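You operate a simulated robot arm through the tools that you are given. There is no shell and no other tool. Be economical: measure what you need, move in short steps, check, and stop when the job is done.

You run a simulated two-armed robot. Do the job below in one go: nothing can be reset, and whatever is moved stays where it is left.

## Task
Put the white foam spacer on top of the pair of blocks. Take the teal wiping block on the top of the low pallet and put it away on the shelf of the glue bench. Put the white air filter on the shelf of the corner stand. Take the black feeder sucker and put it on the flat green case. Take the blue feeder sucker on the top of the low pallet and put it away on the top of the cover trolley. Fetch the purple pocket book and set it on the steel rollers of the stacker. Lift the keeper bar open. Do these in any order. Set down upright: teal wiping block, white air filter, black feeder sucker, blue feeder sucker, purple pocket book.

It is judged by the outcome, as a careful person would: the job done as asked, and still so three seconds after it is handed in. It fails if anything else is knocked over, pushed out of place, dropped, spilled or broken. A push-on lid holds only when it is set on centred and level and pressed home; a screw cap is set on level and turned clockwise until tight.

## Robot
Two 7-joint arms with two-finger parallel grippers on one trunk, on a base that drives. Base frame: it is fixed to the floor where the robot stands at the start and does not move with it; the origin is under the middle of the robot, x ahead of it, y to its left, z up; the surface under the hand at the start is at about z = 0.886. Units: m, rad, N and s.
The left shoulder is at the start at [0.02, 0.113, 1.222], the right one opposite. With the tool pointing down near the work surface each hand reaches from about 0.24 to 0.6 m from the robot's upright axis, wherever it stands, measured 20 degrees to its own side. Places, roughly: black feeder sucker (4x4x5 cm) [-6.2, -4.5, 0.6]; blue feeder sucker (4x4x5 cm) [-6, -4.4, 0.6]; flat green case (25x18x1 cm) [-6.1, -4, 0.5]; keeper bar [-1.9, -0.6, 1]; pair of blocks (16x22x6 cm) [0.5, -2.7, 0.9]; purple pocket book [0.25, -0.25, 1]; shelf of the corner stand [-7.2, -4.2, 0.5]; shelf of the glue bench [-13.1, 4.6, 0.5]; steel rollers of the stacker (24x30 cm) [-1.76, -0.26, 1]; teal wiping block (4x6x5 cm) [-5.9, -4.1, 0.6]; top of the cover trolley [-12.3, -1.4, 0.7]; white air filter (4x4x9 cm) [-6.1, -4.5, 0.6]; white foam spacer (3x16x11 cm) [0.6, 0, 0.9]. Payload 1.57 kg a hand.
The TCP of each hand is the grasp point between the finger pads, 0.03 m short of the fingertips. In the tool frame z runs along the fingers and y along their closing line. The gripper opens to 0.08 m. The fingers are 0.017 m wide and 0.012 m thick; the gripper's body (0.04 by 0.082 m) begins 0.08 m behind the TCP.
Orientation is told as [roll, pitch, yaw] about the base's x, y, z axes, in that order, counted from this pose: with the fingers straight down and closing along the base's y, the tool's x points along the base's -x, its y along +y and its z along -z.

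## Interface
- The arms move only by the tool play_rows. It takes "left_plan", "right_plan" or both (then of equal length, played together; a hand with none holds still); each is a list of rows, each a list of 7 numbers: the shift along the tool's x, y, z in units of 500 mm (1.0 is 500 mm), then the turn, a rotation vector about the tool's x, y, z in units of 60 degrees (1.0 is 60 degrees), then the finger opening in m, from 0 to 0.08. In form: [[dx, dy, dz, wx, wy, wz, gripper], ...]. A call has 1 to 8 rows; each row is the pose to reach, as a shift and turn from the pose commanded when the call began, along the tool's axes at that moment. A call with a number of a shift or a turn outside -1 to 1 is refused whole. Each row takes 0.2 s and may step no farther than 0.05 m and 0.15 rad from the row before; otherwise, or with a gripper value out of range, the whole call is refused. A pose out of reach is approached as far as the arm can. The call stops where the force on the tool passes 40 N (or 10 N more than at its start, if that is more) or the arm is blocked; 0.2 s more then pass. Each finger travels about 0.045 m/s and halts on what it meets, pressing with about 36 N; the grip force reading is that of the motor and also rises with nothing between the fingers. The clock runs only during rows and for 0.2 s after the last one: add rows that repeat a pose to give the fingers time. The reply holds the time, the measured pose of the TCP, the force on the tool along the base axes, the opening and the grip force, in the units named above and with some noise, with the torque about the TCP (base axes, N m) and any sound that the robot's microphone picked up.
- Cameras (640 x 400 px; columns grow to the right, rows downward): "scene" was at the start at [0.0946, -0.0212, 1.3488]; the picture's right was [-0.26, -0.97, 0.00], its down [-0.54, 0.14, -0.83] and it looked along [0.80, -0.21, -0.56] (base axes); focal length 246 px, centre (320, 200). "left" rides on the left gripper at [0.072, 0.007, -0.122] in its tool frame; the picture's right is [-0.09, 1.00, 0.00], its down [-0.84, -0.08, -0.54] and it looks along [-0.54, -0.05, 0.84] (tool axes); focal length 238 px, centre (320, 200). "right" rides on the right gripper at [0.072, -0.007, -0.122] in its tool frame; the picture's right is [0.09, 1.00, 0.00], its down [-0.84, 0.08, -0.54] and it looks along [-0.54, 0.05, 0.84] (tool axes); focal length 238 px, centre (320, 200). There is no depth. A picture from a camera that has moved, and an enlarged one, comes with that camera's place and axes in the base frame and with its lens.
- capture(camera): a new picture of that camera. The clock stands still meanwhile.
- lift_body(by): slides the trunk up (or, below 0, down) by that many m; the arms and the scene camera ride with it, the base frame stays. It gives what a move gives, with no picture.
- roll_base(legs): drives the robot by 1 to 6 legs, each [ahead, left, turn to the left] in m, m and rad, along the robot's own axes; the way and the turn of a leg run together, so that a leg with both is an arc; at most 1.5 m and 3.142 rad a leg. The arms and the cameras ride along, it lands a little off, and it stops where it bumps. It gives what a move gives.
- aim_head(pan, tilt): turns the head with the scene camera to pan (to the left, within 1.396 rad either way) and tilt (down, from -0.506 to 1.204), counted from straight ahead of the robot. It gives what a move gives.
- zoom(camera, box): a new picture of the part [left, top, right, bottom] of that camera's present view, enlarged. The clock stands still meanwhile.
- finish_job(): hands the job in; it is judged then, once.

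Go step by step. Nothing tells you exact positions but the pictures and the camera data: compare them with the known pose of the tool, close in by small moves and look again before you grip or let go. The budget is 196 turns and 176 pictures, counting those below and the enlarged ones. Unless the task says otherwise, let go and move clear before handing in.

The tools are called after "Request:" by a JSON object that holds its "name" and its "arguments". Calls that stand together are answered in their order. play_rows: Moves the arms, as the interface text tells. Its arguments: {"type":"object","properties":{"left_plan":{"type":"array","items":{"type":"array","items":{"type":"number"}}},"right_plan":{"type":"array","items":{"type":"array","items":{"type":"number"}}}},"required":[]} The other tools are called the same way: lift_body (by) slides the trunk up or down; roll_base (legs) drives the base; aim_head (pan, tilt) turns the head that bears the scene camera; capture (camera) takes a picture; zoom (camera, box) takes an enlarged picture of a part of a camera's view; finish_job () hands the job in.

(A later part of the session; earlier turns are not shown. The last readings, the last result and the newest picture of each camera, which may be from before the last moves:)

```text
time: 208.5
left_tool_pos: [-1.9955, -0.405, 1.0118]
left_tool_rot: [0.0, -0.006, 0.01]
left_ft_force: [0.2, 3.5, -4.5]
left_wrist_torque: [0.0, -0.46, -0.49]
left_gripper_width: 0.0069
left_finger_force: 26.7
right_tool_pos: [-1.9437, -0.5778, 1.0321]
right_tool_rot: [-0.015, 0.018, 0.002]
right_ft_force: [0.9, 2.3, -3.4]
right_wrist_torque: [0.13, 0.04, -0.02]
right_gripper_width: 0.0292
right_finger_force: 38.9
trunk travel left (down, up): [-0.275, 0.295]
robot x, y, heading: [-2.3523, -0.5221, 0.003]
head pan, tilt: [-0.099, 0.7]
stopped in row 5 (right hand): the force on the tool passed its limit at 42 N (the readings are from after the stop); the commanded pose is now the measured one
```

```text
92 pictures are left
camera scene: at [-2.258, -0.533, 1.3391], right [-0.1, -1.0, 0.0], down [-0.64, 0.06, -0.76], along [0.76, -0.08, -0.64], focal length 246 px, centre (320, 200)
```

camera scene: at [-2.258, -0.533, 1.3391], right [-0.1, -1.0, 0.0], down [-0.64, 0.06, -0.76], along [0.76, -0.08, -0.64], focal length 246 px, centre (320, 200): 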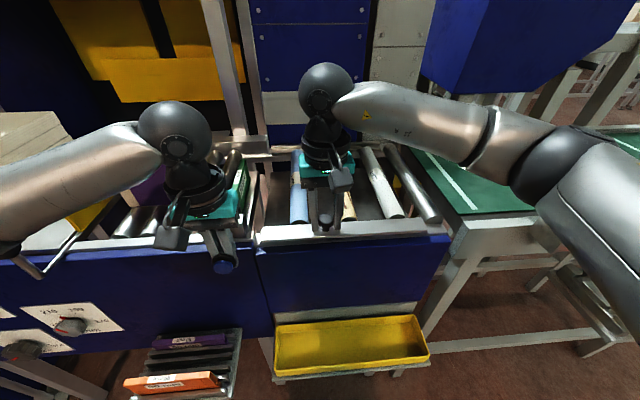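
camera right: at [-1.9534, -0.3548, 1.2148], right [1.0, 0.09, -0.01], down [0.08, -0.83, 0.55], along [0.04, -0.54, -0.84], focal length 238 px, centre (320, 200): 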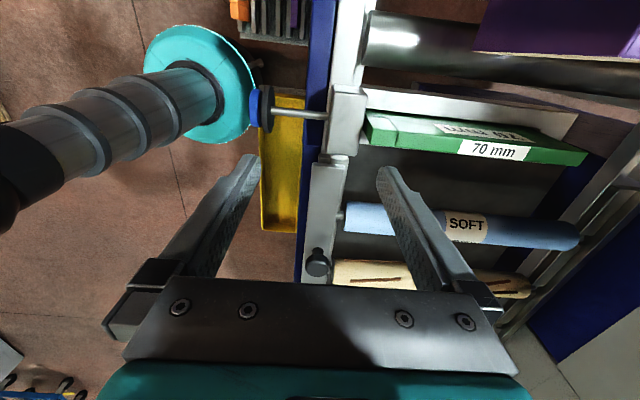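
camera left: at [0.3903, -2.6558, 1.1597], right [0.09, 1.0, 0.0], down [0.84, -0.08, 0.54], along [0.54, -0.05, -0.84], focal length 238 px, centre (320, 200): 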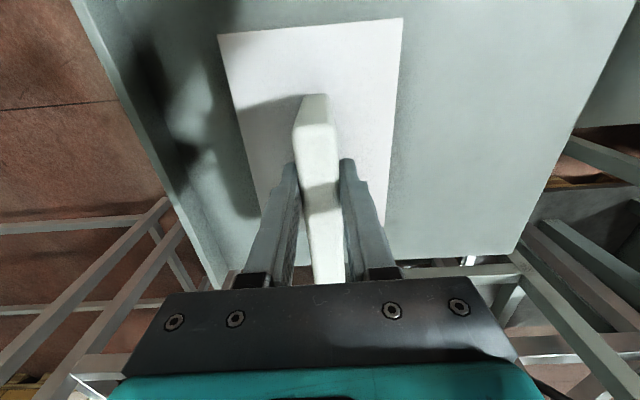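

The bar still resists at 42 N; the plunger may need a longer stroke. I pull it 1.5 cm more and watch the force.

Request:
{"name": "play_rows", "arguments": {"left_plan": [[0.01, 0, 0, 0, 0, 0, 0.0], [0.02, 0, 0, 0, 0, 0, 0.0], [0.03, 0, 0, 0, 0, 0, 0.0]]}}

Request:
{"name": "zoom", "arguments": {"camera": "left", "box": [200, 100, 440, 260]}}

Request:
{"name": "zoom", "arguments": {"camera": "scene", "box": [180, 190, 340, 290]}}

```text
time: 209.3
left_tool_pos: [-2.0015, -0.4049, 1.0119]
left_tool_rot: [0.002, -0.021, 0.017]
left_ft_force: [1.9, 1.2, -4.9]
left_wrist_torque: [0.0, -0.27, -0.6]
left_gripper_width: 0.0065
left_finger_force: 26.3
right_tool_pos: [-1.944, -0.5772, 1.0317]
right_tool_rot: [-0.014, 0.021, 0.008]
right_ft_force: [5.8, 1.6, -5.1]
right_wrist_torque: [0.19, -0.23, 0.13]
right_gripper_width: 0.0296
right_finger_force: 39.3
trunk travel left (down, up): [-0.275, 0.295]
robot x, y, heading: [-2.356, -0.5286, 0.001]
head pan, tilt: [-0.099, 0.7]
stopped in row 3 (left hand): the force on the tool passed its limit at 40 N (the readings are from after the stop); the commanded pose is now the measured one
```

```text
2.50 times, centred on (320, 180) of left
camera zoom: at [-2.0778, -0.3999, 1.1331], right [0.08, 1.0, 0.0], down [0.83, -0.06, 0.56], along [0.56, -0.04, -0.83], focal length 596 px, centre (320, 250)
```

zoom: 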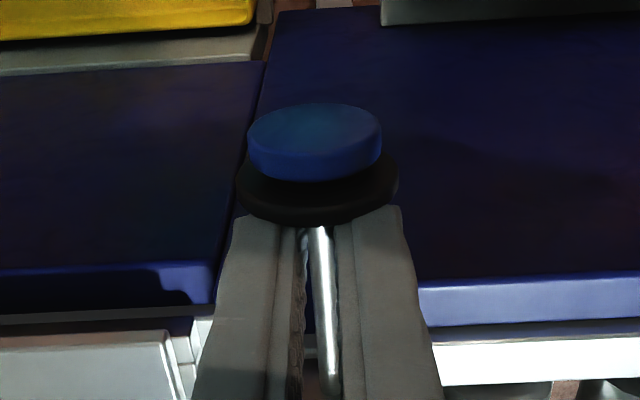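

```text
4.00 times, centred on (260, 240) of scene
camera zoom: at [-2.2564, -0.5333, 1.3389], right [-0.1, -1.0, 0.0], down [-0.64, 0.06, -0.76], along [0.76, -0.08, -0.65], focal length 982 px, centre (560, 40)
```

zoom: 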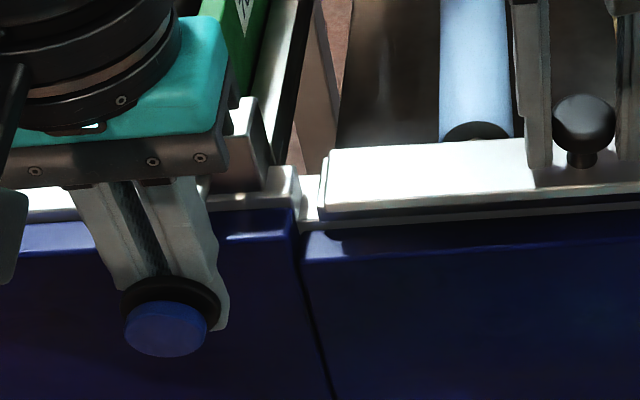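

The plunger is now at its end stop. I try lifting the bar again in small steps.

Request:
{"name": "play_rows", "arguments": {"right_plan": [[0, 0, -0.008, 0, 0, 0, 0], [0, 0, -0.016, 0, 0, 0, 0], [0, 0, -0.024, 0, 0, 0, 0]]}}

Request:
{"name": "zoom", "arguments": {"camera": "scene", "box": [210, 150, 470, 270]}}

```text
time: 210.1
left_tool_pos: [-2.0035, -0.405, 1.0113]
left_tool_rot: [0.004, -0.017, 0.02]
left_ft_force: [2.3, 2.6, -2.8]
left_wrist_torque: [0.03, 0.36, -0.53]
left_gripper_width: 0.0069
left_finger_force: 26.5
right_tool_pos: [-1.9448, -0.5763, 1.0423]
right_tool_rot: [-0.017, 0.034, 0.008]
right_ft_force: [-4.2, 6.1, -27.3]
right_wrist_torque: [0.1, -0.02, 0.08]
right_gripper_width: 0.0295
right_finger_force: 39.2
trunk travel left (down, up): [-0.275, 0.295]
robot x, y, heading: [-2.3527, -0.5258, -0.002]
head pan, tilt: [-0.099, 0.7]
```

```text
2.46 times, centred on (340, 210) of scene
camera zoom: at [-2.2567, -0.533, 1.3389], right [-0.1, -0.99, 0.0], down [-0.64, 0.06, -0.76], along [0.76, -0.08, -0.65], focal length 604 px, centre (271, 175)
```

zoom: 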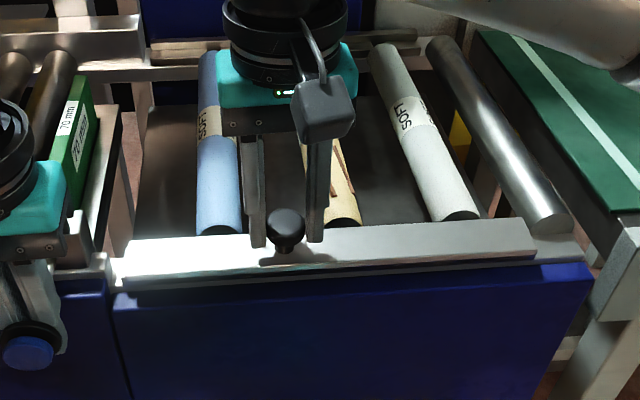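

The fingers slipped up again and the bar stayed. I regrip the knob lower and test whether the knob itself turns.

Request:
{"name": "play_rows", "arguments": {"right_plan": [[0, 0, 0, 0, 0, 0, 0.045], [0, 0, 0, 0, 0, 0, 0.045], [0.0, 0, 0.028, 0, 0, 0, 0.045], [0.0, 0, 0.028, 0, 0, 0, 0.02], [0.0, 0, 0.028, 0, 0, 0, 0.0], [0.0, 0, 0.028, 0, 0, 0, 0.0], [0, 0, 0.028, 0, 0, 0.12, 0.0], [0, 0, 0.028, 0, 0, 0.24, 0.0]]}}

Request:
{"name": "zoom", "arguments": {"camera": "scene", "box": [290, 190, 370, 250]}}

Request:
{"name": "zoom", "arguments": {"camera": "right", "box": [160, 60, 480, 260]}}

```text
time: 211.9
left_tool_pos: [-2.004, -0.4041, 1.0128]
left_tool_rot: [0.0, -0.018, 0.018]
left_ft_force: [0.4, -0.1, -18.6]
left_wrist_torque: [0.03, 0.39, -0.53]
left_gripper_width: 0.0066
left_finger_force: 26.6
right_tool_pos: [-1.9469, -0.5747, 1.0308]
right_tool_rot: [-0.017, 0.022, -0.241]
right_ft_force: [-3.4, 8.6, 2.3]
right_wrist_torque: [0.18, -0.02, 0.53]
right_gripper_width: 0.0295
right_finger_force: 39.5
trunk travel left (down, up): [-0.275, 0.295]
robot x, y, heading: [-2.3504, -0.5249, -0.001]
head pan, tilt: [-0.099, 0.7]
```

```text
6.67 times, centred on (330, 220) of scene
camera zoom: at [-2.2578, -0.5323, 1.3391], right [-0.1, -1.0, 0.0], down [-0.64, 0.06, -0.76], along [0.76, -0.08, -0.64], focal length 1636 px, centre (253, 67)
```

zoom: 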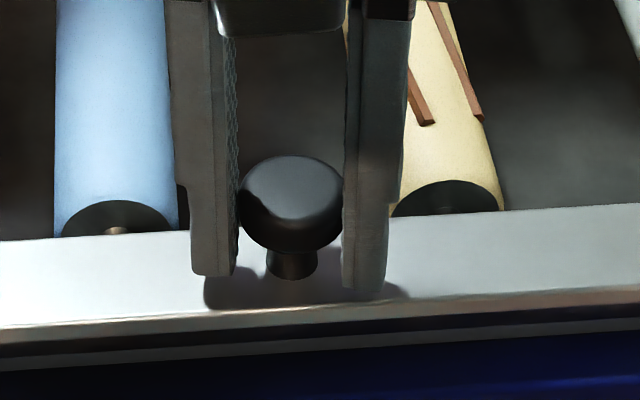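

```text
2.00 times, centred on (320, 160) of right
camera zoom: at [-2.015, -0.5621, 1.1538], right [0.15, 0.99, -0.02], down [0.84, -0.12, 0.52], along [0.52, -0.09, -0.85], focal length 477 px, centre (320, 280)
```

zoom: 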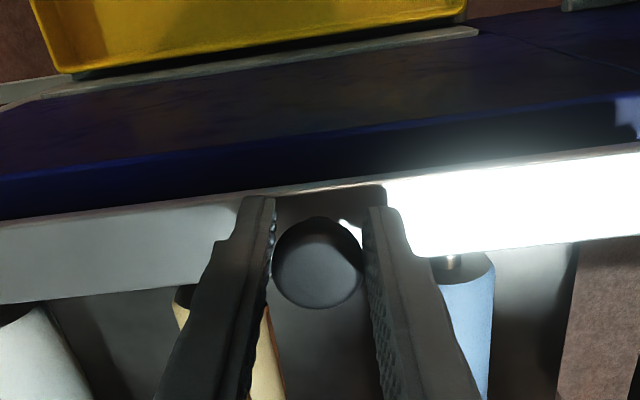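

Turning clockwise is resisted. I test counter‑clockwise (unscrewing sense).

Request:
{"name": "play_rows", "arguments": {"right_plan": [[0, 0, 0, 0, 0, -0.12, 0.0], [0, 0, 0, 0, 0, -0.24, 0.0], [0, 0, 0, 0, 0, -0.36, 0.0], [0, 0, 0, 0, 0, -0.48, 0.0], [0, 0, 0, 0, 0, -0.6, 0.0]]}}

Request:
{"name": "zoom", "arguments": {"camera": "scene", "box": [250, 180, 450, 260]}}

```text
time: 213.1
left_tool_pos: [-2.0033, -0.4041, 1.0131]
left_tool_rot: [0.006, -0.022, 0.019]
left_ft_force: [1.5, 8.1, -21.3]
left_wrist_torque: [0.0, -0.06, -0.47]
left_gripper_width: 0.0069
left_finger_force: 26.6
right_tool_pos: [-1.9459, -0.5805, 1.0313]
right_tool_rot: [-0.009, 0.032, 0.383]
right_ft_force: [-7.8, -10.2, 4.7]
right_wrist_torque: [-0.32, 0.3, -0.3]
right_gripper_width: 0.0292
right_finger_force: 38.6
trunk travel left (down, up): [-0.275, 0.295]
robot x, y, heading: [-2.3555, -0.53, -0.001]
head pan, tilt: [-0.099, 0.7]
```

```text
3.20 times, centred on (350, 220) of scene
camera zoom: at [-2.2584, -0.5341, 1.3392], right [-0.1, -0.99, 0.0], down [-0.64, 0.06, -0.76], along [0.76, -0.08, -0.64], focal length 786 px, centre (224, 136)
```

zoom: 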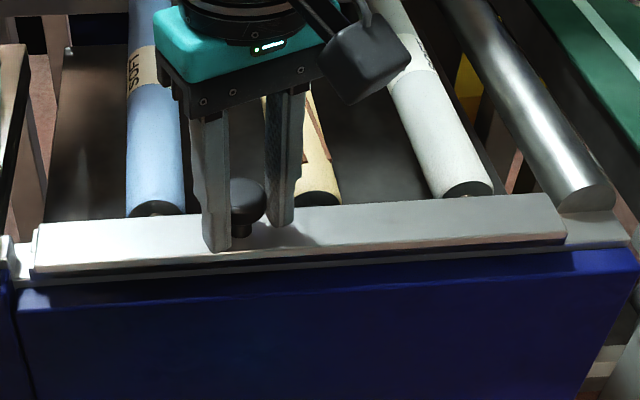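

The knob is fixed to the bar. It sits nearer the front edge, which suggests a hinge along the far edge, so the knob must swing up and away. I regrip square and drive that arc with the hand rotating along.

Request:
{"name": "play_rows", "arguments": {"right_plan": [[0, 0, 0, 0, 0, 0, 0.045], [0, 0, 0, 0, 0, 0.1, 0.045], [0, 0, 0, 0, 0, 0.22, 0.045], [0, 0, 0, 0, 0, 0.34, 0.045], [-0.006, 0, 0.002, 0, 0, 0.366, 0.045], [-0.006, 0, 0.002, 0, 0, 0.366, 0.02], [-0.006, 0, 0.002, 0, 0, 0.366, 0.0], [-0.006, 0, 0.002, 0, 0, 0.366, 0.0]]}}

Request:
{"name": "play_rows", "arguments": {"right_plan": [[-0.007, 0, -0.005, 0, 0.067, 0, 0], [-0.0144, 0, -0.008, 0, 0.1337, 0, 0], [-0.022, 0, -0.011, 0, 0.2, 0, 0], [-0.0296, 0, -0.013, 0, 0.267, 0, 0]]}}

Request:
{"name": "zoom", "arguments": {"camera": "scene", "box": [250, 180, 450, 260]}}

```text
time: 214.9
left_tool_pos: [-2.0034, -0.4061, 1.0132]
left_tool_rot: [0.002, -0.021, 0.018]
left_ft_force: [0.2, 9.3, -9.1]
left_wrist_torque: [0.06, 0.0, -0.46]
left_gripper_width: 0.0069
left_finger_force: 26.1
right_tool_pos: [-1.9435, -0.5769, 1.0298]
right_tool_rot: [-0.017, 0.024, -0.002]
right_ft_force: [-0.5, -6.4, 0.7]
right_wrist_torque: [-0.18, -0.01, -0.14]
right_gripper_width: 0.0297
right_finger_force: 29.9
trunk travel left (down, up): [-0.275, 0.295]
robot x, y, heading: [-2.3502, -0.5303, 0.0]
head pan, tilt: [-0.099, 0.7]
```

```text
time: 215.9
left_tool_pos: [-2.0049, -0.4043, 1.0129]
left_tool_rot: [0.002, -0.021, 0.018]
left_ft_force: [1.7, 13.0, -10.5]
left_wrist_torque: [0.04, -0.3, -0.44]
left_gripper_width: 0.0069
left_finger_force: 26.3
right_tool_pos: [-1.9312, -0.5768, 1.0359]
right_tool_rot: [-0.017, 0.307, -0.005]
right_ft_force: [-19.7, -7.6, -15.7]
right_wrist_torque: [-0.17, -0.3, 0.04]
right_gripper_width: 0.0296
right_finger_force: 39.3
trunk travel left (down, up): [-0.275, 0.295]
robot x, y, heading: [-2.3534, -0.5236, -0.002]
head pan, tilt: [-0.099, 0.7]
```

```text
3.20 times, centred on (350, 220) of scene
camera zoom: at [-2.2596, -0.5333, 1.3391], right [-0.1, -0.99, 0.0], down [-0.64, 0.06, -0.77], along [0.76, -0.08, -0.64], focal length 786 px, centre (224, 136)
```

zoom: 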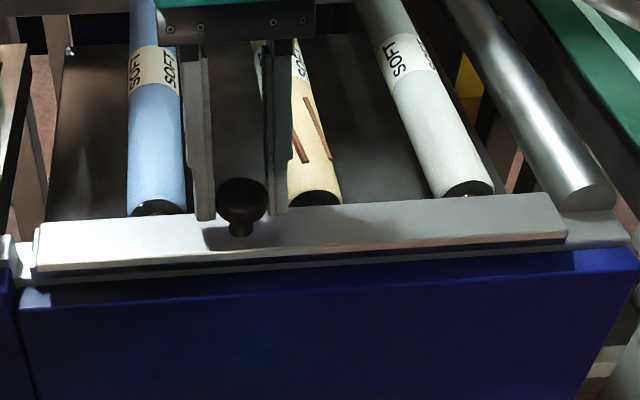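

Still no movement, only slip. I open and lift off, untilt, then turn the hand to grip the bar plate at its far right end for maximum leverage.

Request:
{"name": "play_rows", "arguments": {"right_plan": [[0, 0, 0, 0, 0, 0, 0.05], [0, 0, 0, 0, 0, 0, 0.06], [0, 0, -0.06, 0, 0, 0, 0.08], [0.03, 0, -0.14, 0, -0.1, 0, 0.08], [0.06, 0, -0.2, 0, -0.2, 0, 0.08], [0.07, 0, -0.22, 0, -0.29, 0, 0.08]]}}

Request:
{"name": "play_rows", "arguments": {"right_plan": [[0, -0.06, 0, 0, 0, 0.125, 0.08], [0, -0.12, 0, 0, 0, 0.25, 0.08], [0, -0.18, 0, 0, 0, 0.375, 0.08], [0, -0.24, 0, 0, 0, 0.5, 0.08], [0, -0.3, 0, 0, 0, 0.625, 0.08], [0, -0.36, 0, 0, 0, 0.75, 0.08]]}}

Request:
{"name": "play_rows", "arguments": {"right_plan": [[0, 0, 0, 0, 0, 0.125, 0.08], [0, 0, 0, 0, 0, 0.25, 0.08], [0, 0, 0, 0, 0, 0.375, 0.08], [0, 0, 0, 0, 0, 0.5, 0.08], [0, 0, 0, 0, 0, 0.625, 0.08], [0, 0, 0, 0, 0, 0.75, 0.08]]}}

Request:
{"name": "capture", "arguments": {"camera": "right"}}

```text
time: 217.3
left_tool_pos: [-2.0038, -0.4063, 1.0131]
left_tool_rot: [0.0, -0.021, 0.021]
left_ft_force: [-1.2, 8.6, -1.2]
left_wrist_torque: [0.05, 0.15, -0.45]
left_gripper_width: 0.007
left_finger_force: 25.9
right_tool_pos: [-1.9289, -0.5732, 1.1521]
right_tool_rot: [-0.015, -0.003, 0.0]
right_ft_force: [-0.1, 0.2, -0.1]
right_wrist_torque: [0.01, -0.02, 0.02]
right_gripper_width: 0.0802
right_finger_force: 0.0
trunk travel left (down, up): [-0.275, 0.295]
robot x, y, heading: [-2.3495, -0.5265, -0.003]
head pan, tilt: [-0.099, 0.7]
```

```text
time: 218.7
left_tool_pos: [-2.005, -0.4044, 1.0134]
left_tool_rot: [0.002, -0.021, 0.019]
left_ft_force: [0.3, 7.5, 0.0]
left_wrist_torque: [0.08, -0.26, -0.4]
left_gripper_width: 0.0068
left_finger_force: 26.1
right_tool_pos: [-1.9297, -0.7546, 1.153]
right_tool_rot: [-0.01, -0.012, -0.786]
right_ft_force: [-0.2, -0.1, 0.0]
right_wrist_torque: [0.04, 0.01, -0.03]
right_gripper_width: 0.0801
right_finger_force: 0.0
trunk travel left (down, up): [-0.275, 0.295]
robot x, y, heading: [-2.3526, -0.5302, -0.001]
head pan, tilt: [-0.099, 0.7]
```

```text
time: 220.1
left_tool_pos: [-2.005, -0.4041, 1.013]
left_tool_rot: [0.002, -0.02, 0.019]
left_ft_force: [0.0, 8.5, 2.7]
left_wrist_torque: [0.07, 0.03, -0.46]
left_gripper_width: 0.0067
left_finger_force: 26.4
right_tool_pos: [-1.9285, -0.7537, 1.1554]
right_tool_rot: [0.001, -0.017, -1.572]
right_ft_force: [-0.1, -0.6, 0.0]
right_wrist_torque: [0.01, -0.01, -0.02]
right_gripper_width: 0.0799
right_finger_force: 0.1
trunk travel left (down, up): [-0.275, 0.295]
robot x, y, heading: [-2.3539, -0.5262, -0.001]
head pan, tilt: [-0.099, 0.7]
```

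```text
84 pictures are left
camera right: at [-1.9354, -0.6797, 1.2745], right [1.0, 0.09, 0.0], down [0.07, -0.83, 0.55], along [0.05, -0.55, -0.83], focal length 238 px, centre (320, 200)
```

right: 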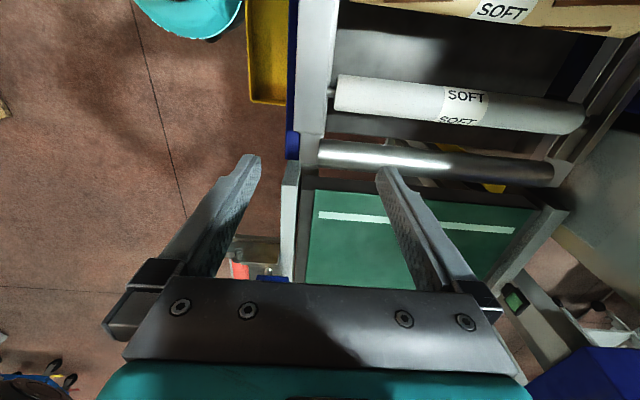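

The bar's right end is at y≈−0.77 with a clear slot between rollers. I lower there, clamp the plate and try lifting in small steps.

Request:
{"name": "play_rows", "arguments": {"right_plan": [[-0.0186, -0.019, 0.08, 0, 0.016, 0, 0.065], [-0.0186, -0.019, 0.16, 0, 0.016, 0, 0.06], [-0.0186, -0.019, 0.24, 0, 0.016, 0, 0.06], [-0.0186, -0.019, 0.287, 0, 0.016, 0, 0.06], [-0.0186, -0.019, 0.287, 0, 0.016, 0, 0.03], [-0.0186, -0.019, 0.287, 0, 0.016, 0, 0.0], [-0.0186, -0.019, 0.287, 0, 0.016, 0, 0.0]]}}

Request:
{"name": "play_rows", "arguments": {"right_plan": [[0, 0, -0.008, 0, 0, 0, 0], [0, 0, -0.016, 0, 0, 0, 0], [0, 0, -0.024, 0, 0, 0, 0]]}}

Request:
{"name": "zoom", "arguments": {"camera": "scene", "box": [250, 160, 450, 260]}}

```text
time: 221.7
left_tool_pos: [-2.005, -0.404, 1.012]
left_tool_rot: [0.002, -0.021, 0.019]
left_ft_force: [2.2, 7.2, -0.2]
left_wrist_torque: [0.05, 0.07, -0.41]
left_gripper_width: 0.0068
left_finger_force: 26.2
right_tool_pos: [-1.9395, -0.7658, 1.01]
right_tool_rot: [-0.001, 0.002, -1.568]
right_ft_force: [-10.4, 1.3, -0.6]
right_wrist_torque: [0.09, 0.39, -0.15]
right_gripper_width: 0.038
right_finger_force: 27.4
trunk travel left (down, up): [-0.275, 0.295]
robot x, y, heading: [-2.3528, -0.5304, 0.001]
head pan, tilt: [-0.099, 0.7]
```

```text
time: 222.3
left_tool_pos: [-2.0049, -0.4047, 1.0129]
left_tool_rot: [0.004, -0.019, 0.015]
left_ft_force: [0.6, 1.4, -6.4]
left_wrist_torque: [-0.03, -0.46, -0.48]
left_gripper_width: 0.0066
left_finger_force: 25.9
right_tool_pos: [-1.9391, -0.7658, 1.0114]
right_tool_rot: [-0.015, -0.001, -1.571]
right_ft_force: [0.9, 1.0, -3.2]
right_wrist_torque: [-0.22, -0.27, -0.2]
right_gripper_width: 0.0377
right_finger_force: 36.1
trunk travel left (down, up): [-0.275, 0.295]
robot x, y, heading: [-2.3509, -0.5233, -0.003]
head pan, tilt: [-0.099, 0.7]
stopped in row 2 (right hand): the force on the tool passed its limit at 53 N (the readings are from after the stop); the commanded pose is now the measured one
```

```text
3.20 times, centred on (350, 210) of scene
camera zoom: at [-2.2577, -0.5335, 1.3392], right [-0.1, -1.0, 0.0], down [-0.64, 0.06, -0.76], along [0.76, -0.08, -0.64], focal length 786 px, centre (224, 168)
```

zoom: 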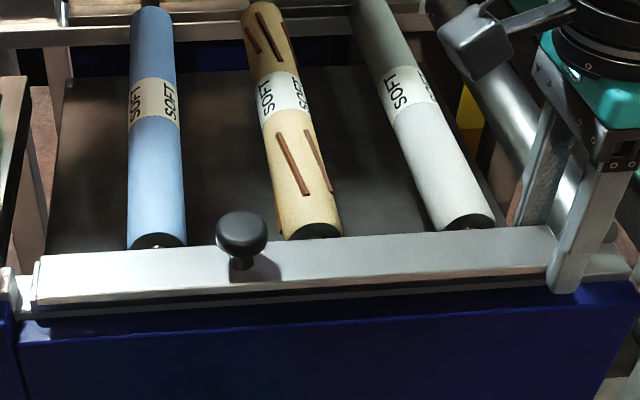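

No movement even at 53 N at the right end, so it isn't hinged at the left. With the plate clamped here I test tipping it about its far edge (front edge rising).

Request:
{"name": "play_rows", "arguments": {"right_plan": [[0, 0.0044, -0.004, 0.067, 0, 0, 0], [0, 0.0088, -0.007, 0.134, 0, 0, 0], [0, 0.0135, -0.009, 0.2, 0, 0, 0], [0, 0.0182, -0.011, 0.267, 0, 0, 0]]}}

Request:
{"name": "zoom", "arguments": {"camera": "scene", "box": [250, 160, 450, 260]}}

```text
time: 223.3
left_tool_pos: [-2.0051, -0.4059, 1.0126]
left_tool_rot: [0.005, -0.018, 0.017]
left_ft_force: [-0.4, 1.3, -10.2]
left_wrist_torque: [-0.02, -0.28, -0.42]
left_gripper_width: 0.007
left_finger_force: 25.9
right_tool_pos: [-1.9308, -0.7653, 1.0148]
right_tool_rot: [-0.299, -0.001, -1.568]
right_ft_force: [-6.7, 4.4, -17.1]
right_wrist_torque: [0.01, -0.26, -0.55]
right_gripper_width: 0.0407
right_finger_force: 35.9
trunk travel left (down, up): [-0.275, 0.295]
robot x, y, heading: [-2.3531, -0.5265, -0.003]
head pan, tilt: [-0.099, 0.7]
```

```text
3.20 times, centred on (350, 210) of scene
camera zoom: at [-2.258, -0.5334, 1.339], right [-0.1, -1.0, 0.0], down [-0.64, 0.06, -0.76], along [0.76, -0.08, -0.64], focal length 786 px, centre (224, 168)
```

zoom: 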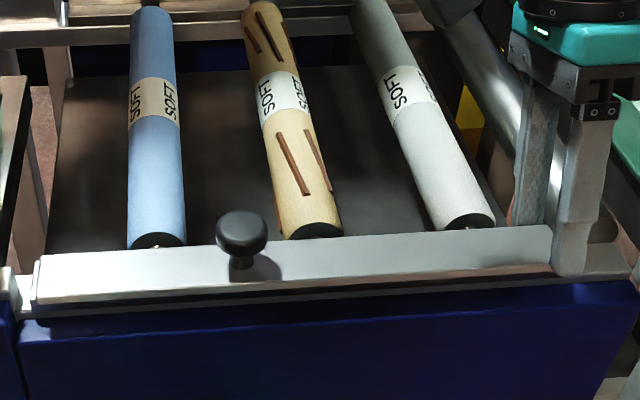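

Nothing. One case is left with the plunger held out: tipping toward me about the near edge, using the knob. I lift off and return to the knob.

Request:
{"name": "play_rows", "arguments": {"right_plan": [[0, 0, 0, 0, 0, 0, 0.06], [0, 0, 0, 0, 0, 0, 0.07], [0, 0, -0.06, 0, 0, 0, 0.08], [0, -0.02, -0.12, -0.13, 0, 0, 0.08], [0, -0.04, -0.18, -0.27, 0, 0, 0.08], [0.05, -0.05, -0.22, -0.285, 0, 0, 0.08]]}}

Request:
{"name": "play_rows", "arguments": {"right_plan": [[0.06, 0, 0, 0, 0, -0.12, 0.08], [0.12, 0, 0, 0, 0, -0.24, 0.08], [0.18, 0, 0, 0, 0, -0.36, 0.08], [0.24, 0, 0, 0, 0, -0.48, 0.08], [0.28, 0, 0, 0, 0, -0.6, 0.08], [0.3, 0, 0, 0, 0, -0.72, 0.08], [0.33, 0, 0, 0, 0, -0.84, 0.08]]}}

Request:
{"name": "play_rows", "arguments": {"right_plan": [[0, 0, 0, 0, 0, -0.12, 0.07], [0, 0, 0, 0, 0, -0.24, 0.06], [0, 0, 0, 0, 0, -0.36, 0.06], [0, 0, 0, 0, 0, -0.48, 0.06], [0, 0, 0, 0, 0, -0.6, 0.06], [0, 0, 0, 0, 0, -0.66, 0.06]]}}

```text
time: 224.7
left_tool_pos: [-2.0045, -0.4062, 1.0114]
left_tool_rot: [0.003, -0.019, 0.016]
left_ft_force: [-1.0, 2.5, -14.6]
left_wrist_torque: [-0.03, -0.23, -0.45]
left_gripper_width: 0.0068
left_finger_force: 25.9
right_tool_pos: [-1.9229, -0.7413, 1.1306]
right_tool_rot: [0.008, -0.004, -1.569]
right_ft_force: [0.4, 0.3, -0.4]
right_wrist_torque: [0.02, -0.01, 0.01]
right_gripper_width: 0.0805
right_finger_force: 0.2
trunk travel left (down, up): [-0.275, 0.295]
robot x, y, heading: [-2.3463, -0.5245, -0.002]
head pan, tilt: [-0.099, 0.7]
```

```text
time: 226.3
left_tool_pos: [-2.0046, -0.4054, 1.0139]
left_tool_rot: [0.003, -0.02, 0.016]
left_ft_force: [0.5, 2.5, -12.3]
left_wrist_torque: [0.0, 0.0, -0.46]
left_gripper_width: 0.0069
left_finger_force: 26.4
right_tool_pos: [-1.9233, -0.5746, 1.1311]
right_tool_rot: [0.001, -0.006, -0.688]
right_ft_force: [-1.3, -0.2, 0.0]
right_wrist_torque: [0.03, 0.02, 0.0]
right_gripper_width: 0.0802
right_finger_force: 0.1
trunk travel left (down, up): [-0.275, 0.295]
robot x, y, heading: [-2.3513, -0.5268, -0.001]
head pan, tilt: [-0.099, 0.7]
```

```text
time: 227.7
left_tool_pos: [-2.0061, -0.405, 1.0132]
left_tool_rot: [0.001, -0.019, 0.019]
left_ft_force: [-0.7, 3.0, -10.2]
left_wrist_torque: [0.01, 0.03, -0.47]
left_gripper_width: 0.007
left_finger_force: 26.7
right_tool_pos: [-1.9228, -0.5759, 1.1285]
right_tool_rot: [-0.001, -0.007, 0.004]
right_ft_force: [0.2, 0.4, 0.3]
right_wrist_torque: [0.01, -0.02, -0.01]
right_gripper_width: 0.06
right_finger_force: 0.0
trunk travel left (down, up): [-0.275, 0.295]
robot x, y, heading: [-2.3531, -0.5254, 0.0]
head pan, tilt: [-0.099, 0.7]
```

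Request:
{"name": "play_rows", "arguments": {"right_plan": [[0.038, -0.002, 0.08, 0, 0.007, 0, 0.055], [0.038, -0.002, 0.16, 0, 0.007, 0, 0.05], [0.038, -0.002, 0.199, 0, 0.007, 0, 0.05], [0.038, -0.002, 0.199, 0, 0.007, 0, 0.03], [0.038, -0.002, 0.199, 0, 0.007, 0, 0.0], [0.038, -0.002, 0.199, 0, 0.007, 0, 0.0]]}}

Request:
{"name": "play_rows", "arguments": {"right_plan": [[0.007, 0, -0.003, 0, -0.067, 0, 0], [0.0142, 0, -0.005, 0, -0.134, 0, 0], [0.0215, 0, -0.007, 0, -0.2, 0, 0], [0.0286, 0, -0.008, 0, -0.267, 0, 0]]}}

Request:
{"name": "zoom", "arguments": {"camera": "scene", "box": [250, 160, 450, 260]}}

```text
time: 229.1
left_tool_pos: [-2.0049, -0.4054, 1.0135]
left_tool_rot: [0.002, -0.02, 0.018]
left_ft_force: [-0.5, 5.3, -7.1]
left_wrist_torque: [0.03, -0.01, -0.46]
left_gripper_width: 0.0066
left_finger_force: 26.4
right_tool_pos: [-1.9404, -0.5769, 1.0279]
right_tool_rot: [-0.005, 0.002, 0.0]
right_ft_force: [-0.7, -3.4, -3.1]
right_wrist_torque: [0.02, -0.21, -0.02]
right_gripper_width: 0.0298
right_finger_force: 27.8
trunk travel left (down, up): [-0.275, 0.295]
robot x, y, heading: [-2.3509, -0.5247, -0.004]
head pan, tilt: [-0.099, 0.7]
```

```text
time: 230.1
left_tool_pos: [-2.0031, -0.4062, 1.0129]
left_tool_rot: [0.002, -0.022, 0.019]
left_ft_force: [-0.6, 3.8, 6.3]
left_wrist_torque: [0.05, 0.57, -0.42]
left_gripper_width: 0.0068
left_finger_force: 26.2
right_tool_pos: [-1.9539, -0.5781, 1.0327]
right_tool_rot: [-0.002, -0.275, 0.003]
right_ft_force: [10.5, 2.8, -24.6]
right_wrist_torque: [0.0, -0.49, 0.05]
right_gripper_width: 0.0294
right_finger_force: 39.4
trunk travel left (down, up): [-0.275, 0.295]
robot x, y, heading: [-2.3544, -0.5272, -0.001]
head pan, tilt: [-0.099, 0.7]
```

```text
3.20 times, centred on (350, 210) of scene
camera zoom: at [-2.2561, -0.5333, 1.339], right [-0.1, -1.0, 0.0], down [-0.64, 0.06, -0.76], along [0.76, -0.08, -0.65], focal length 786 px, centre (224, 168)
```

zoom: 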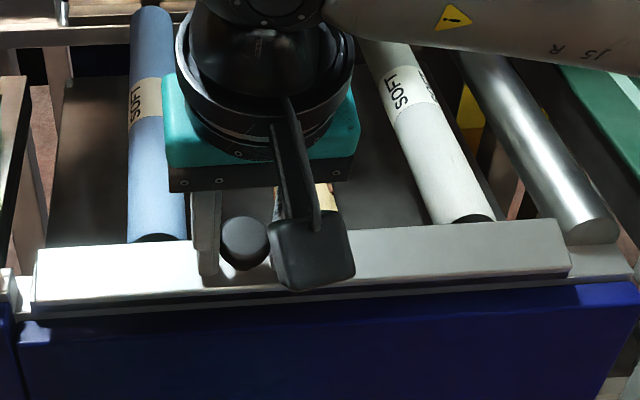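

The bar has started to tip: its far edge and the knob have moved toward me. It is hinged at the near edge and the plunger had been locking it, so I continue along this arc.

Request:
{"name": "play_rows", "arguments": {"right_plan": [[0.0069, 0, 0.0, 0, -0.067, 0, 0], [0.0138, 0, 0.0, 0, -0.134, 0, 0], [0.0207, 0, 0.0, 0, -0.2, 0, 0], [0.0277, 0, 0.0, 0, -0.267, 0, 0], [0.0347, 0, 0.0, 0, -0.334, 0, 0], [0.0416, 0, 0.0005, 0, -0.401, 0, 0], [0.0485, 0, 0.0015, 0, -0.468, 0, 0], [0.0555, 0, 0.003, 0, -0.535, 0, 0]]}}

Request:
{"name": "zoom", "arguments": {"camera": "scene", "box": [210, 150, 470, 290]}}

```text
time: 231.9
left_tool_pos: [-2.0038, -0.4056, 1.0142]
left_tool_rot: [0.003, -0.019, 0.019]
left_ft_force: [1.0, 6.5, 4.8]
left_wrist_torque: [-0.01, -0.47, -0.48]
left_gripper_width: 0.0067
left_finger_force: 26.4
right_tool_pos: [-1.9802, -0.5772, 1.0273]
right_tool_rot: [0.004, -0.847, -0.005]
right_ft_force: [18.1, -3.9, 15.0]
right_wrist_torque: [-0.06, -1.0, -0.09]
right_gripper_width: 0.0296
right_finger_force: 38.8
trunk travel left (down, up): [-0.275, 0.295]
robot x, y, heading: [-2.3519, -0.5267, -0.002]
head pan, tilt: [-0.099, 0.7]
```

```text
2.46 times, centred on (340, 220) of scene
camera zoom: at [-2.257, -0.5336, 1.3392], right [-0.1, -1.0, 0.0], down [-0.64, 0.06, -0.76], along [0.76, -0.08, -0.64], focal length 604 px, centre (271, 151)
```

zoom: 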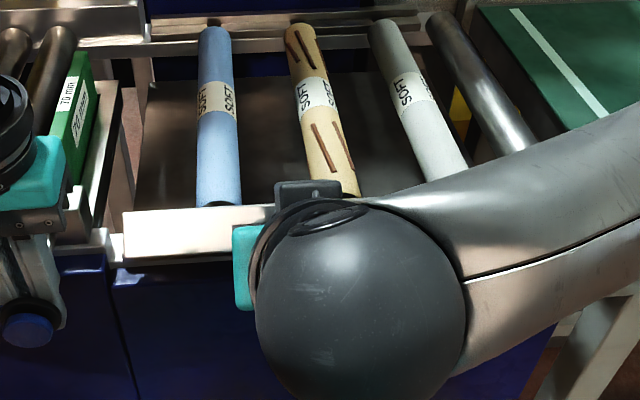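

It is opening – the bar's face is now tipped toward me. I continue along the refined arc.

Request:
{"name": "play_rows", "arguments": {"right_plan": [[0.003, 0, -0.005, 0, -0.076, 0, 0], [0.0057, 0, -0.0094, 0, -0.153, 0, 0], [0.0125, 0, -0.011, 0, -0.22, 0, 0], [0.019, 0, -0.012, 0, -0.286, 0, 0], [0.0257, 0, -0.012, 0, -0.353, 0, 0], [0.0324, 0, -0.0121, 0, -0.42, 0, 0], [0.039, 0, -0.0115, 0, -0.487, 0, 0], [0.0459, 0, -0.0108, 0, -0.554, 0, 0]]}}

Request:
{"name": "zoom", "arguments": {"camera": "scene", "box": [210, 150, 470, 290]}}

```text
time: 233.6
left_tool_pos: [-2.0037, -0.4051, 1.0125]
left_tool_rot: [0.01, -0.024, 0.017]
left_ft_force: [0.2, -4.9, -4.5]
left_wrist_torque: [-0.06, -0.29, -0.46]
left_gripper_width: 0.0067
left_finger_force: 26.1
right_tool_pos: [-1.9972, -0.5764, 1.0172]
right_tool_rot: [-0.115, -1.325, 0.087]
right_ft_force: [1.6, -4.5, -2.1]
right_wrist_torque: [-0.14, 0.01, -0.43]
right_gripper_width: 0.0292
right_finger_force: 38.6
right hand out of reach, approached as far as the arm can: row 3, 4, 7, 8
trunk travel left (down, up): [-0.275, 0.295]
robot x, y, heading: [-2.3513, -0.5284, -0.001]
head pan, tilt: [-0.099, 0.7]
stopped in row 8 (right hand): the force on the tool passed its limit at 54 N (the readings are from after the stop); the commanded pose is now the measured one
```

```text
2.46 times, centred on (340, 220) of scene
camera zoom: at [-2.2581, -0.5355, 1.339], right [-0.1, -0.99, 0.0], down [-0.64, 0.07, -0.76], along [0.76, -0.08, -0.64], focal length 604 px, centre (271, 151)
```

zoom: 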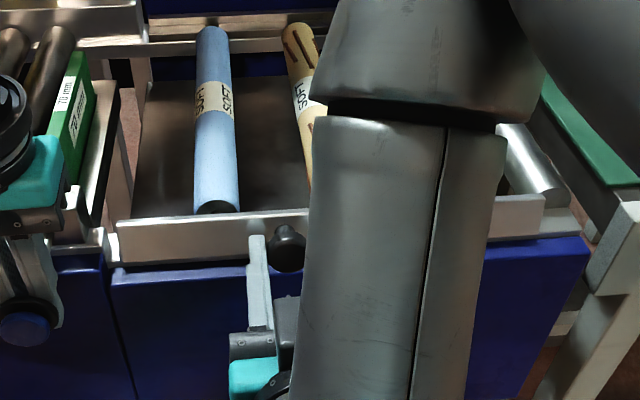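

The bar is now about 76° open with the hand near its reach limit. I release both hands (left rises off the rod) and back the base away to see whether it stays.

Request:
{"name": "play_rows", "arguments": {"left_plan": [[0, 0, 0, 0, 0, 0, 0.02], [0, 0, 0, 0, 0, 0, 0.04], [0, 0, 0, 0, 0, 0, 0.05], [0, 0, -0.08, 0, 0, 0, 0.05], [0, 0, -0.16, 0, 0, 0, 0.05], [0, 0, -0.24, 0, 0, 0, 0.05]], "right_plan": [[0, 0, 0, 0, 0, 0, 0.04], [0, 0, 0, 0, 0, 0, 0.05], [0, 0, 0, 0, 0, 0, 0.06], [0, 0, 0, 0, 0, 0, 0.06], [0, 0, 0, 0, 0, 0, 0.06], [0, 0, 0, 0, 0, 0, 0.06]]}}

Request:
{"name": "roll_base", "arguments": {"legs": [[-0.2, 0, 0]]}}

Request:
{"name": "capture", "arguments": {"camera": "scene"}}

```text
time: 235.0
left_tool_pos: [-2.0085, -0.4047, 1.1342]
left_tool_rot: [0.011, -0.02, 0.022]
left_ft_force: [-0.3, 0.8, -0.2]
left_wrist_torque: [0.01, 0.01, 0.01]
left_gripper_width: 0.0499
left_finger_force: 0.1
right_tool_pos: [-1.9971, -0.5735, 1.0176]
right_tool_rot: [-0.106, -1.329, 0.083]
right_ft_force: [0.5, 0.9, 0.0]
right_wrist_torque: [0.0, 0.0, 0.01]
right_gripper_width: 0.0599
right_finger_force: 0.1
trunk travel left (down, up): [-0.275, 0.295]
robot x, y, heading: [-2.3555, -0.5251, -0.001]
head pan, tilt: [-0.099, 0.7]
```

```text
time: 236.6
left_tool_pos: [-2.2076, -0.4045, 1.1357]
left_tool_rot: [0.011, -0.023, 0.024]
left_ft_force: [-0.2, 0.2, 0.4]
left_wrist_torque: [-0.01, -0.01, 0.04]
left_gripper_width: 0.0503
left_finger_force: 0.2
right_tool_pos: [-2.1965, -0.5721, 1.017]
right_tool_rot: [-0.105, -1.328, 0.085]
right_ft_force: [0.2, -0.3, 0.5]
right_wrist_torque: [-0.01, -0.02, 0.01]
right_gripper_width: 0.06
right_finger_force: 0.0
trunk travel left (down, up): [-0.275, 0.295]
robot x, y, heading: [-2.5533, -0.5262, 0.005]
head pan, tilt: [-0.099, 0.7]
```

```text
78 pictures are left
camera scene: at [-2.4584, -0.5341, 1.3393], right [-0.1, -1.0, 0.0], down [-0.64, 0.06, -0.77], along [0.76, -0.08, -0.64], focal length 246 px, centre (320, 200)
```

scene: 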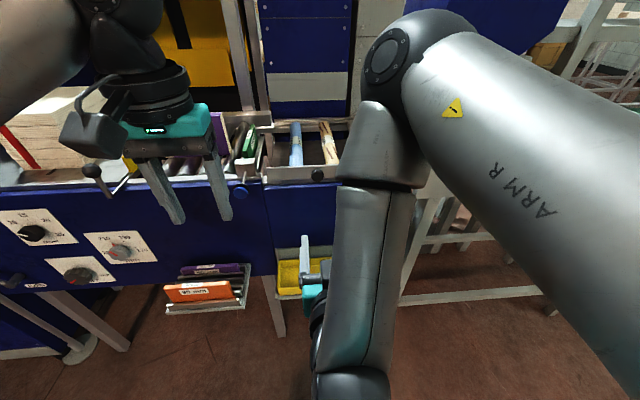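

Request:
{"name": "zoom", "arguments": {"camera": "scene", "box": [210, 120, 350, 220]}}

```text
4.00 times, centred on (280, 170) of scene
camera zoom: at [-2.4584, -0.5341, 1.3393], right [-0.1, -1.0, 0.0], down [-0.64, 0.06, -0.77], along [0.76, -0.08, -0.64], focal length 982 px, centre (480, 320)
```

zoom: 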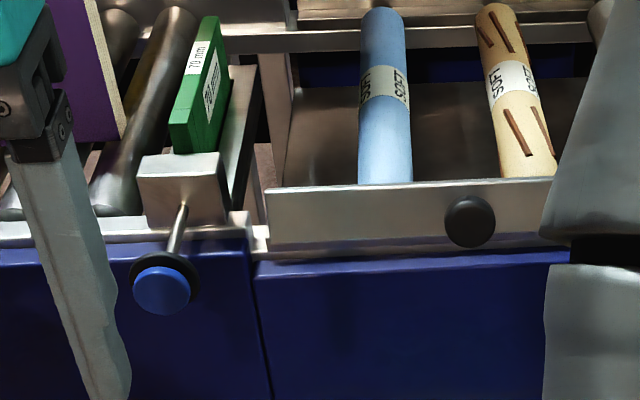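

The bar stays open at roughly 76–80°. I bring the right arm back to a normal downward pose first.

Request:
{"name": "play_rows", "arguments": {"right_plan": [[-0.03, -0.02, 0, 0, 0.12, 0, 0.06], [-0.06, -0.04, 0, 0, 0.24, 0, 0.06], [-0.09, -0.06, 0, 0, 0.36, 0, 0.06], [-0.12, -0.08, 0, 0, 0.48, 0, 0.06], [-0.15, -0.1, 0, 0, 0.6, 0, 0.06], [-0.18, -0.12, 0, 0, 0.72, 0, 0.06], [-0.21, -0.14, 0, 0, 0.84, 0, 0.06], [-0.24, -0.16, 0, 0, 0.96, 0, 0.06]]}}

Request:
{"name": "play_rows", "arguments": {"right_plan": [[0, 0, 0, 0, 0.1, 0, 0.06], [0, 0, 0, 0, 0.2, 0, 0.06], [0, 0, 0, 0, 0.305, 0, 0.06], [0, 0, 0, 0, 0.305, 0, 0.06]]}}

Request:
{"name": "capture", "arguments": {"camera": "scene"}}

```text
time: 238.4
left_tool_pos: [-2.2057, -0.405, 1.1344]
left_tool_rot: [0.013, -0.021, 0.027]
left_ft_force: [-1.0, -0.3, -0.7]
left_wrist_torque: [-0.01, -0.02, 0.03]
left_gripper_width: 0.0498
left_finger_force: 0.0
right_tool_pos: [-2.1687, -0.6504, 1.1331]
right_tool_rot: [-0.025, -0.323, -0.01]
right_ft_force: [0.2, -0.7, 0.4]
right_wrist_torque: [-0.01, 0.02, 0.0]
right_gripper_width: 0.0597
right_finger_force: 0.0
right hand out of reach, approached as far as the arm can: row 1, 2, 3, 4
trunk travel left (down, up): [-0.275, 0.295]
robot x, y, heading: [-2.5501, -0.5292, 0.002]
head pan, tilt: [-0.099, 0.7]
```

```text
time: 239.4
left_tool_pos: [-2.2067, -0.4044, 1.1337]
left_tool_rot: [0.012, -0.022, 0.024]
left_ft_force: [-0.2, -0.3, -0.4]
left_wrist_torque: [-0.01, -0.01, -0.01]
left_gripper_width: 0.05
left_finger_force: 0.0
right_tool_pos: [-2.1691, -0.6502, 1.1356]
right_tool_rot: [-0.024, -0.003, -0.016]
right_ft_force: [-0.1, 0.4, 0.3]
right_wrist_torque: [-0.04, 0.01, 0.02]
right_gripper_width: 0.06
right_finger_force: 0.0
trunk travel left (down, up): [-0.275, 0.295]
robot x, y, heading: [-2.5495, -0.5252, 0.003]
head pan, tilt: [-0.099, 0.7]
```

```text
76 pictures are left
camera scene: at [-2.4578, -0.5341, 1.3392], right [-0.1, -1.0, 0.0], down [-0.64, 0.06, -0.77], along [0.76, -0.08, -0.64], focal length 246 px, centre (320, 200)
```

scene: 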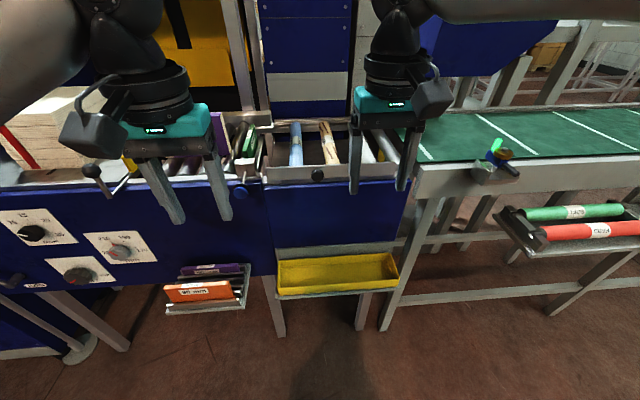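

I move 0.12 m closer, lower the left hand (closed) in front of the blue knob to push it back in, and bring the right hand (closed) above the bar's knob to press it fully open.

Request:
{"name": "roll_base", "arguments": {"legs": [[0.12, 0, 0]]}}

Request:
{"name": "play_rows", "arguments": {"left_plan": [[0, 0, 0.06, 0, 0, 0, 0.02], [0, 0, 0.12, 0, 0, 0, 0.0], [0, 0, 0.18, 0, 0, 0, 0.0], [0, 0, 0.248, 0, 0, 0, 0.0], [0, 0, 0.248, 0, 0, 0, 0.0]], "right_plan": [[-0.03, 0.03, 0, 0, 0, 0, 0.03], [-0.06, 0.07, 0, 0, 0, 0, 0.0], [-0.09, 0.11, 0.03, 0, 0, 0, 0.0], [-0.1, 0.146, 0.06, 0, 0, 0, 0.0], [-0.1, 0.146, 0.09, 0, 0, 0, 0.0]]}}

Request:
{"name": "capture", "arguments": {"camera": "scene"}}

```text
time: 240.6
left_tool_pos: [-2.0826, -0.4047, 1.1337]
left_tool_rot: [0.012, -0.021, 0.022]
left_ft_force: [-0.1, -0.5, 0.1]
left_wrist_torque: [-0.02, 0.04, -0.03]
left_gripper_width: 0.0501
left_finger_force: 0.1
right_tool_pos: [-2.0442, -0.6518, 1.1361]
right_tool_rot: [-0.025, -0.003, -0.019]
right_ft_force: [0.7, 0.1, -0.6]
right_wrist_torque: [0.01, 0.01, -0.01]
right_gripper_width: 0.06
right_finger_force: 0.2
trunk travel left (down, up): [-0.275, 0.295]
robot x, y, heading: [-2.4266, -0.5274, 0.0]
head pan, tilt: [-0.099, 0.7]
```

```text
time: 241.8
left_tool_pos: [-2.0782, -0.404, 1.0102]
left_tool_rot: [0.013, -0.021, 0.024]
left_ft_force: [0.4, -0.2, -1.5]
left_wrist_torque: [0.01, -0.02, 0.02]
left_gripper_width: 0.0002
left_finger_force: 21.2
right_tool_pos: [-1.9939, -0.5815, 1.0888]
right_tool_rot: [-0.024, -0.004, -0.019]
right_ft_force: [0.1, -0.8, 0.2]
right_wrist_torque: [-0.03, -0.01, -0.01]
right_gripper_width: 0.0
right_finger_force: 21.4
trunk travel left (down, up): [-0.275, 0.295]
robot x, y, heading: [-2.4299, -0.5264, 0.0]
head pan, tilt: [-0.099, 0.7]
```

```text
75 pictures are left
camera scene: at [-2.3343, -0.5347, 1.3392], right [-0.1, -0.99, 0.0], down [-0.64, 0.07, -0.76], along [0.76, -0.08, -0.64], focal length 246 px, centre (320, 200)
```

scene: 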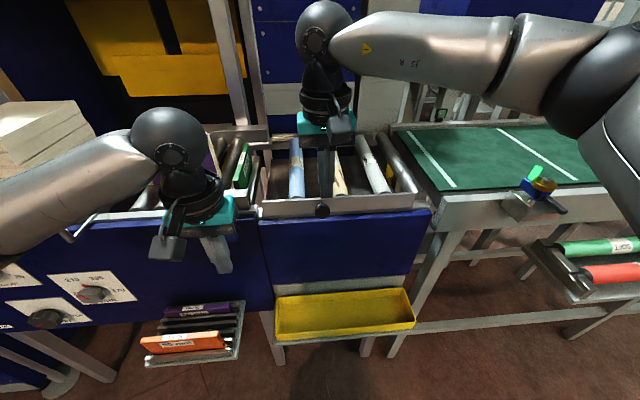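

Both hands are in place. The right presses down on the bar's knob while the left pushes the blue knob back in.

Request:
{"name": "play_rows", "arguments": {"right_plan": [[0, 0, 0.03, 0, 0, 0, 0], [0, 0, 0.05, 0, 0, 0, 0], [0, 0, 0.065, 0, 0, 0, 0], [0, 0, 0.08, 0, 0, 0, 0], [0, 0, 0.095, 0, 0, 0, 0], [0, 0, 0.11, 0, 0, 0, 0], [0, 0, 0.12, 0, 0, 0, 0]]}}

Request:
{"name": "play_rows", "arguments": {"left_plan": [[-0.04, 0, 0, 0, 0, 0, 0], [-0.07, 0, 0, 0, 0, 0, 0], [-0.085, 0, 0, 0, 0, 0, 0], [-0.1, 0, 0, 0, 0, 0, 0], [-0.11, 0, 0, 0, 0, 0, 0], [-0.12, 0, 0, 0, 0, 0, 0]]}}

Request:
{"name": "zoom", "arguments": {"camera": "scene", "box": [180, 150, 440, 290]}}

```text
time: 242.9
left_tool_pos: [-2.0799, -0.4042, 1.0117]
left_tool_rot: [0.012, -0.025, 0.022]
left_ft_force: [-0.3, 0.1, 0.2]
left_wrist_torque: [-0.01, 0.06, -0.02]
left_gripper_width: 0.0001
left_finger_force: 21.6
right_tool_pos: [-2.0023, -0.5819, 1.0513]
right_tool_rot: [-0.024, 0.008, -0.007]
right_ft_force: [-18.1, -4.3, 13.7]
right_wrist_torque: [-0.11, 0.43, 0.07]
right_gripper_width: 0.0
right_finger_force: 21.4
trunk travel left (down, up): [-0.275, 0.295]
robot x, y, heading: [-2.43, -0.5292, -0.001]
head pan, tilt: [-0.099, 0.7]
stopped in row 5 (right hand): the force on the tool passed its limit at 46 N (the readings are from after the stop); the commanded pose is now the measured one
```

```text
time: 244.3
left_tool_pos: [-2.0214, -0.4024, 1.0137]
left_tool_rot: [0.012, -0.027, 0.021]
left_ft_force: [-0.5, -1.5, -0.8]
left_wrist_torque: [0.02, -0.03, -0.01]
left_gripper_width: 0.0001
left_finger_force: 21.2
right_tool_pos: [-2.0036, -0.5811, 1.0482]
right_tool_rot: [-0.022, 0.007, -0.013]
right_ft_force: [-19.7, -4.4, 17.4]
right_wrist_torque: [-0.04, 0.46, 0.1]
right_gripper_width: 0.0
right_finger_force: 21.4
trunk travel left (down, up): [-0.275, 0.295]
robot x, y, heading: [-2.4293, -0.5258, -0.001]
head pan, tilt: [-0.099, 0.7]
```

```text
2.46 times, centred on (310, 220) of scene
camera zoom: at [-2.339, -0.535, 1.3395], right [-0.1, -0.99, 0.0], down [-0.64, 0.07, -0.77], along [0.76, -0.08, -0.64], focal length 604 px, centre (345, 151)
```

zoom: 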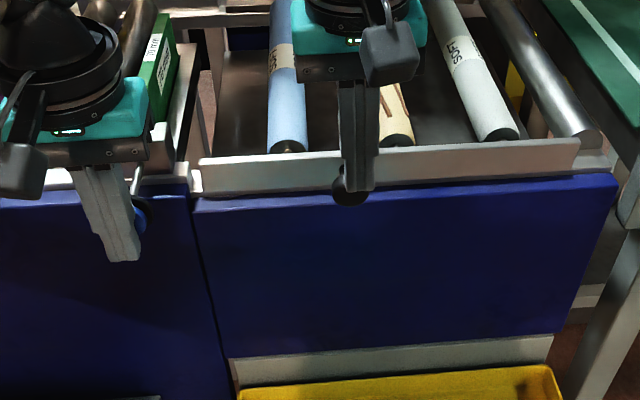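

The bar is at a hard stop (46 N). I withdraw both hands and check bar and blue knob.

Request:
{"name": "play_rows", "arguments": {"left_plan": [[0.04, 0, 0, 0, 0, 0, 0], [0.1, 0, -0.03, 0, 0, 0, 0.0], [0.16, 0.03, -0.09, 0, 0, 0, 0.02], [0.2, 0.08, -0.15, 0, 0, 0, 0.04], [0.22, 0.14, -0.2, 0, 0, 0, 0.06]], "right_plan": [[0, 0, -0.04, 0, 0, 0, 0], [0.03, 0, -0.1, 0, 0, 0, 0.0], [0.08, -0.06, -0.15, 0, 0, 0, 0.02], [0.14, -0.12, -0.2, 0, 0, 0, 0.04], [0.18, -0.18, -0.22, 0, 0, 0, 0.06]]}}

Request:
{"name": "zoom", "arguments": {"camera": "scene", "box": [150, 130, 450, 300]}}

```text
time: 245.5
left_tool_pos: [-2.1322, -0.3357, 1.1109]
left_tool_rot: [0.011, -0.023, 0.021]
left_ft_force: [0.3, -0.4, 0.2]
left_wrist_torque: [-0.01, -0.01, -0.01]
left_gripper_width: 0.0601
left_finger_force: 0.2
right_tool_pos: [-2.09, -0.6683, 1.1639]
right_tool_rot: [-0.024, 0.003, -0.01]
right_ft_force: [0.1, -0.8, -0.5]
right_wrist_torque: [-0.02, -0.02, -0.03]
right_gripper_width: 0.0602
right_finger_force: 0.1
trunk travel left (down, up): [-0.275, 0.295]
robot x, y, heading: [-2.4261, -0.5264, -0.002]
head pan, tilt: [-0.099, 0.7]
```

```text
2.13 times, centred on (300, 215) of scene
camera zoom: at [-2.3359, -0.5347, 1.3393], right [-0.1, -0.99, 0.0], down [-0.64, 0.07, -0.77], along [0.76, -0.08, -0.64], focal length 524 px, centre (363, 168)
```

zoom: 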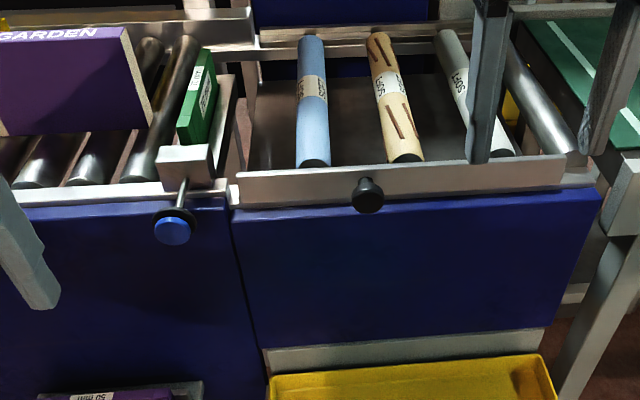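

The keeper bar is open and the book stands. Now to the low pallet near (−6, −4.3): I back off, turn south‑west and look.

Request:
{"name": "roll_base", "arguments": {"legs": [[-0.4, 0, 0], [0, 0, -2.33]]}}

Request:
{"name": "aim_head", "arguments": {"pan": 0, "tilt": 0.2}}

Request:
{"name": "capture", "arguments": {"camera": "scene"}}

```text
time: 253.6
left_tool_pos: [-2.8958, -0.871, 1.1108]
left_tool_rot: [0.011, -0.022, -2.319]
left_ft_force: [-0.5, -0.2, -1.2]
left_wrist_torque: [0.03, 0.02, -0.03]
left_gripper_width: 0.0603
left_finger_force: 0.1
right_tool_pos: [-3.1633, -0.6724, 1.162]
right_tool_rot: [-0.024, 0.007, -2.353]
right_ft_force: [-0.7, -0.1, 0.3]
right_wrist_torque: [-0.01, -0.01, 0.0]
right_gripper_width: 0.0599
right_finger_force: 0.1
trunk travel left (down, up): [-0.275, 0.295]
robot x, y, heading: [-2.825, -0.5255, -2.342]
head pan, tilt: [-0.099, 0.7]
```

```text
time: 254.5
left_tool_pos: [-2.8953, -0.8728, 1.1106]
left_tool_rot: [0.013, -0.023, -2.32]
left_ft_force: [0.5, 0.1, 0.3]
left_wrist_torque: [0.0, 0.03, 0.01]
left_gripper_width: 0.0602
left_finger_force: 0.1
right_tool_pos: [-3.164, -0.6734, 1.1617]
right_tool_rot: [-0.024, 0.005, -2.353]
right_ft_force: [0.3, -0.2, 0.7]
right_wrist_torque: [0.02, -0.03, 0.02]
right_gripper_width: 0.0598
right_finger_force: 0.1
trunk travel left (down, up): [-0.275, 0.295]
robot x, y, heading: [-2.8268, -0.5257, -2.341]
head pan, tilt: [0.0, 0.201]
```

```text
72 pictures are left
camera scene: at [-2.8998, -0.5985, 1.3845], right [-0.72, 0.7, 0.0], down [0.14, 0.14, -0.98], along [-0.68, -0.7, -0.2], focal length 246 px, centre (320, 200)
```

scene: 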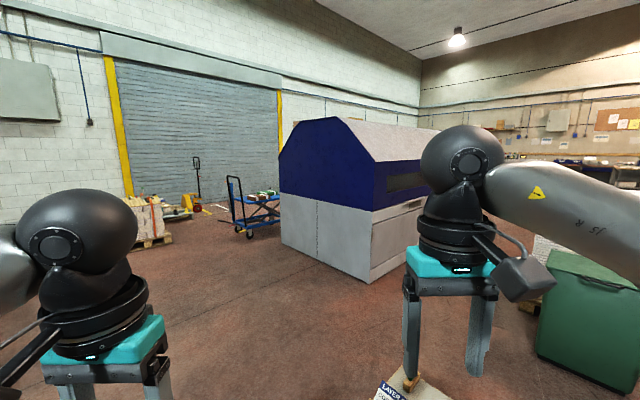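

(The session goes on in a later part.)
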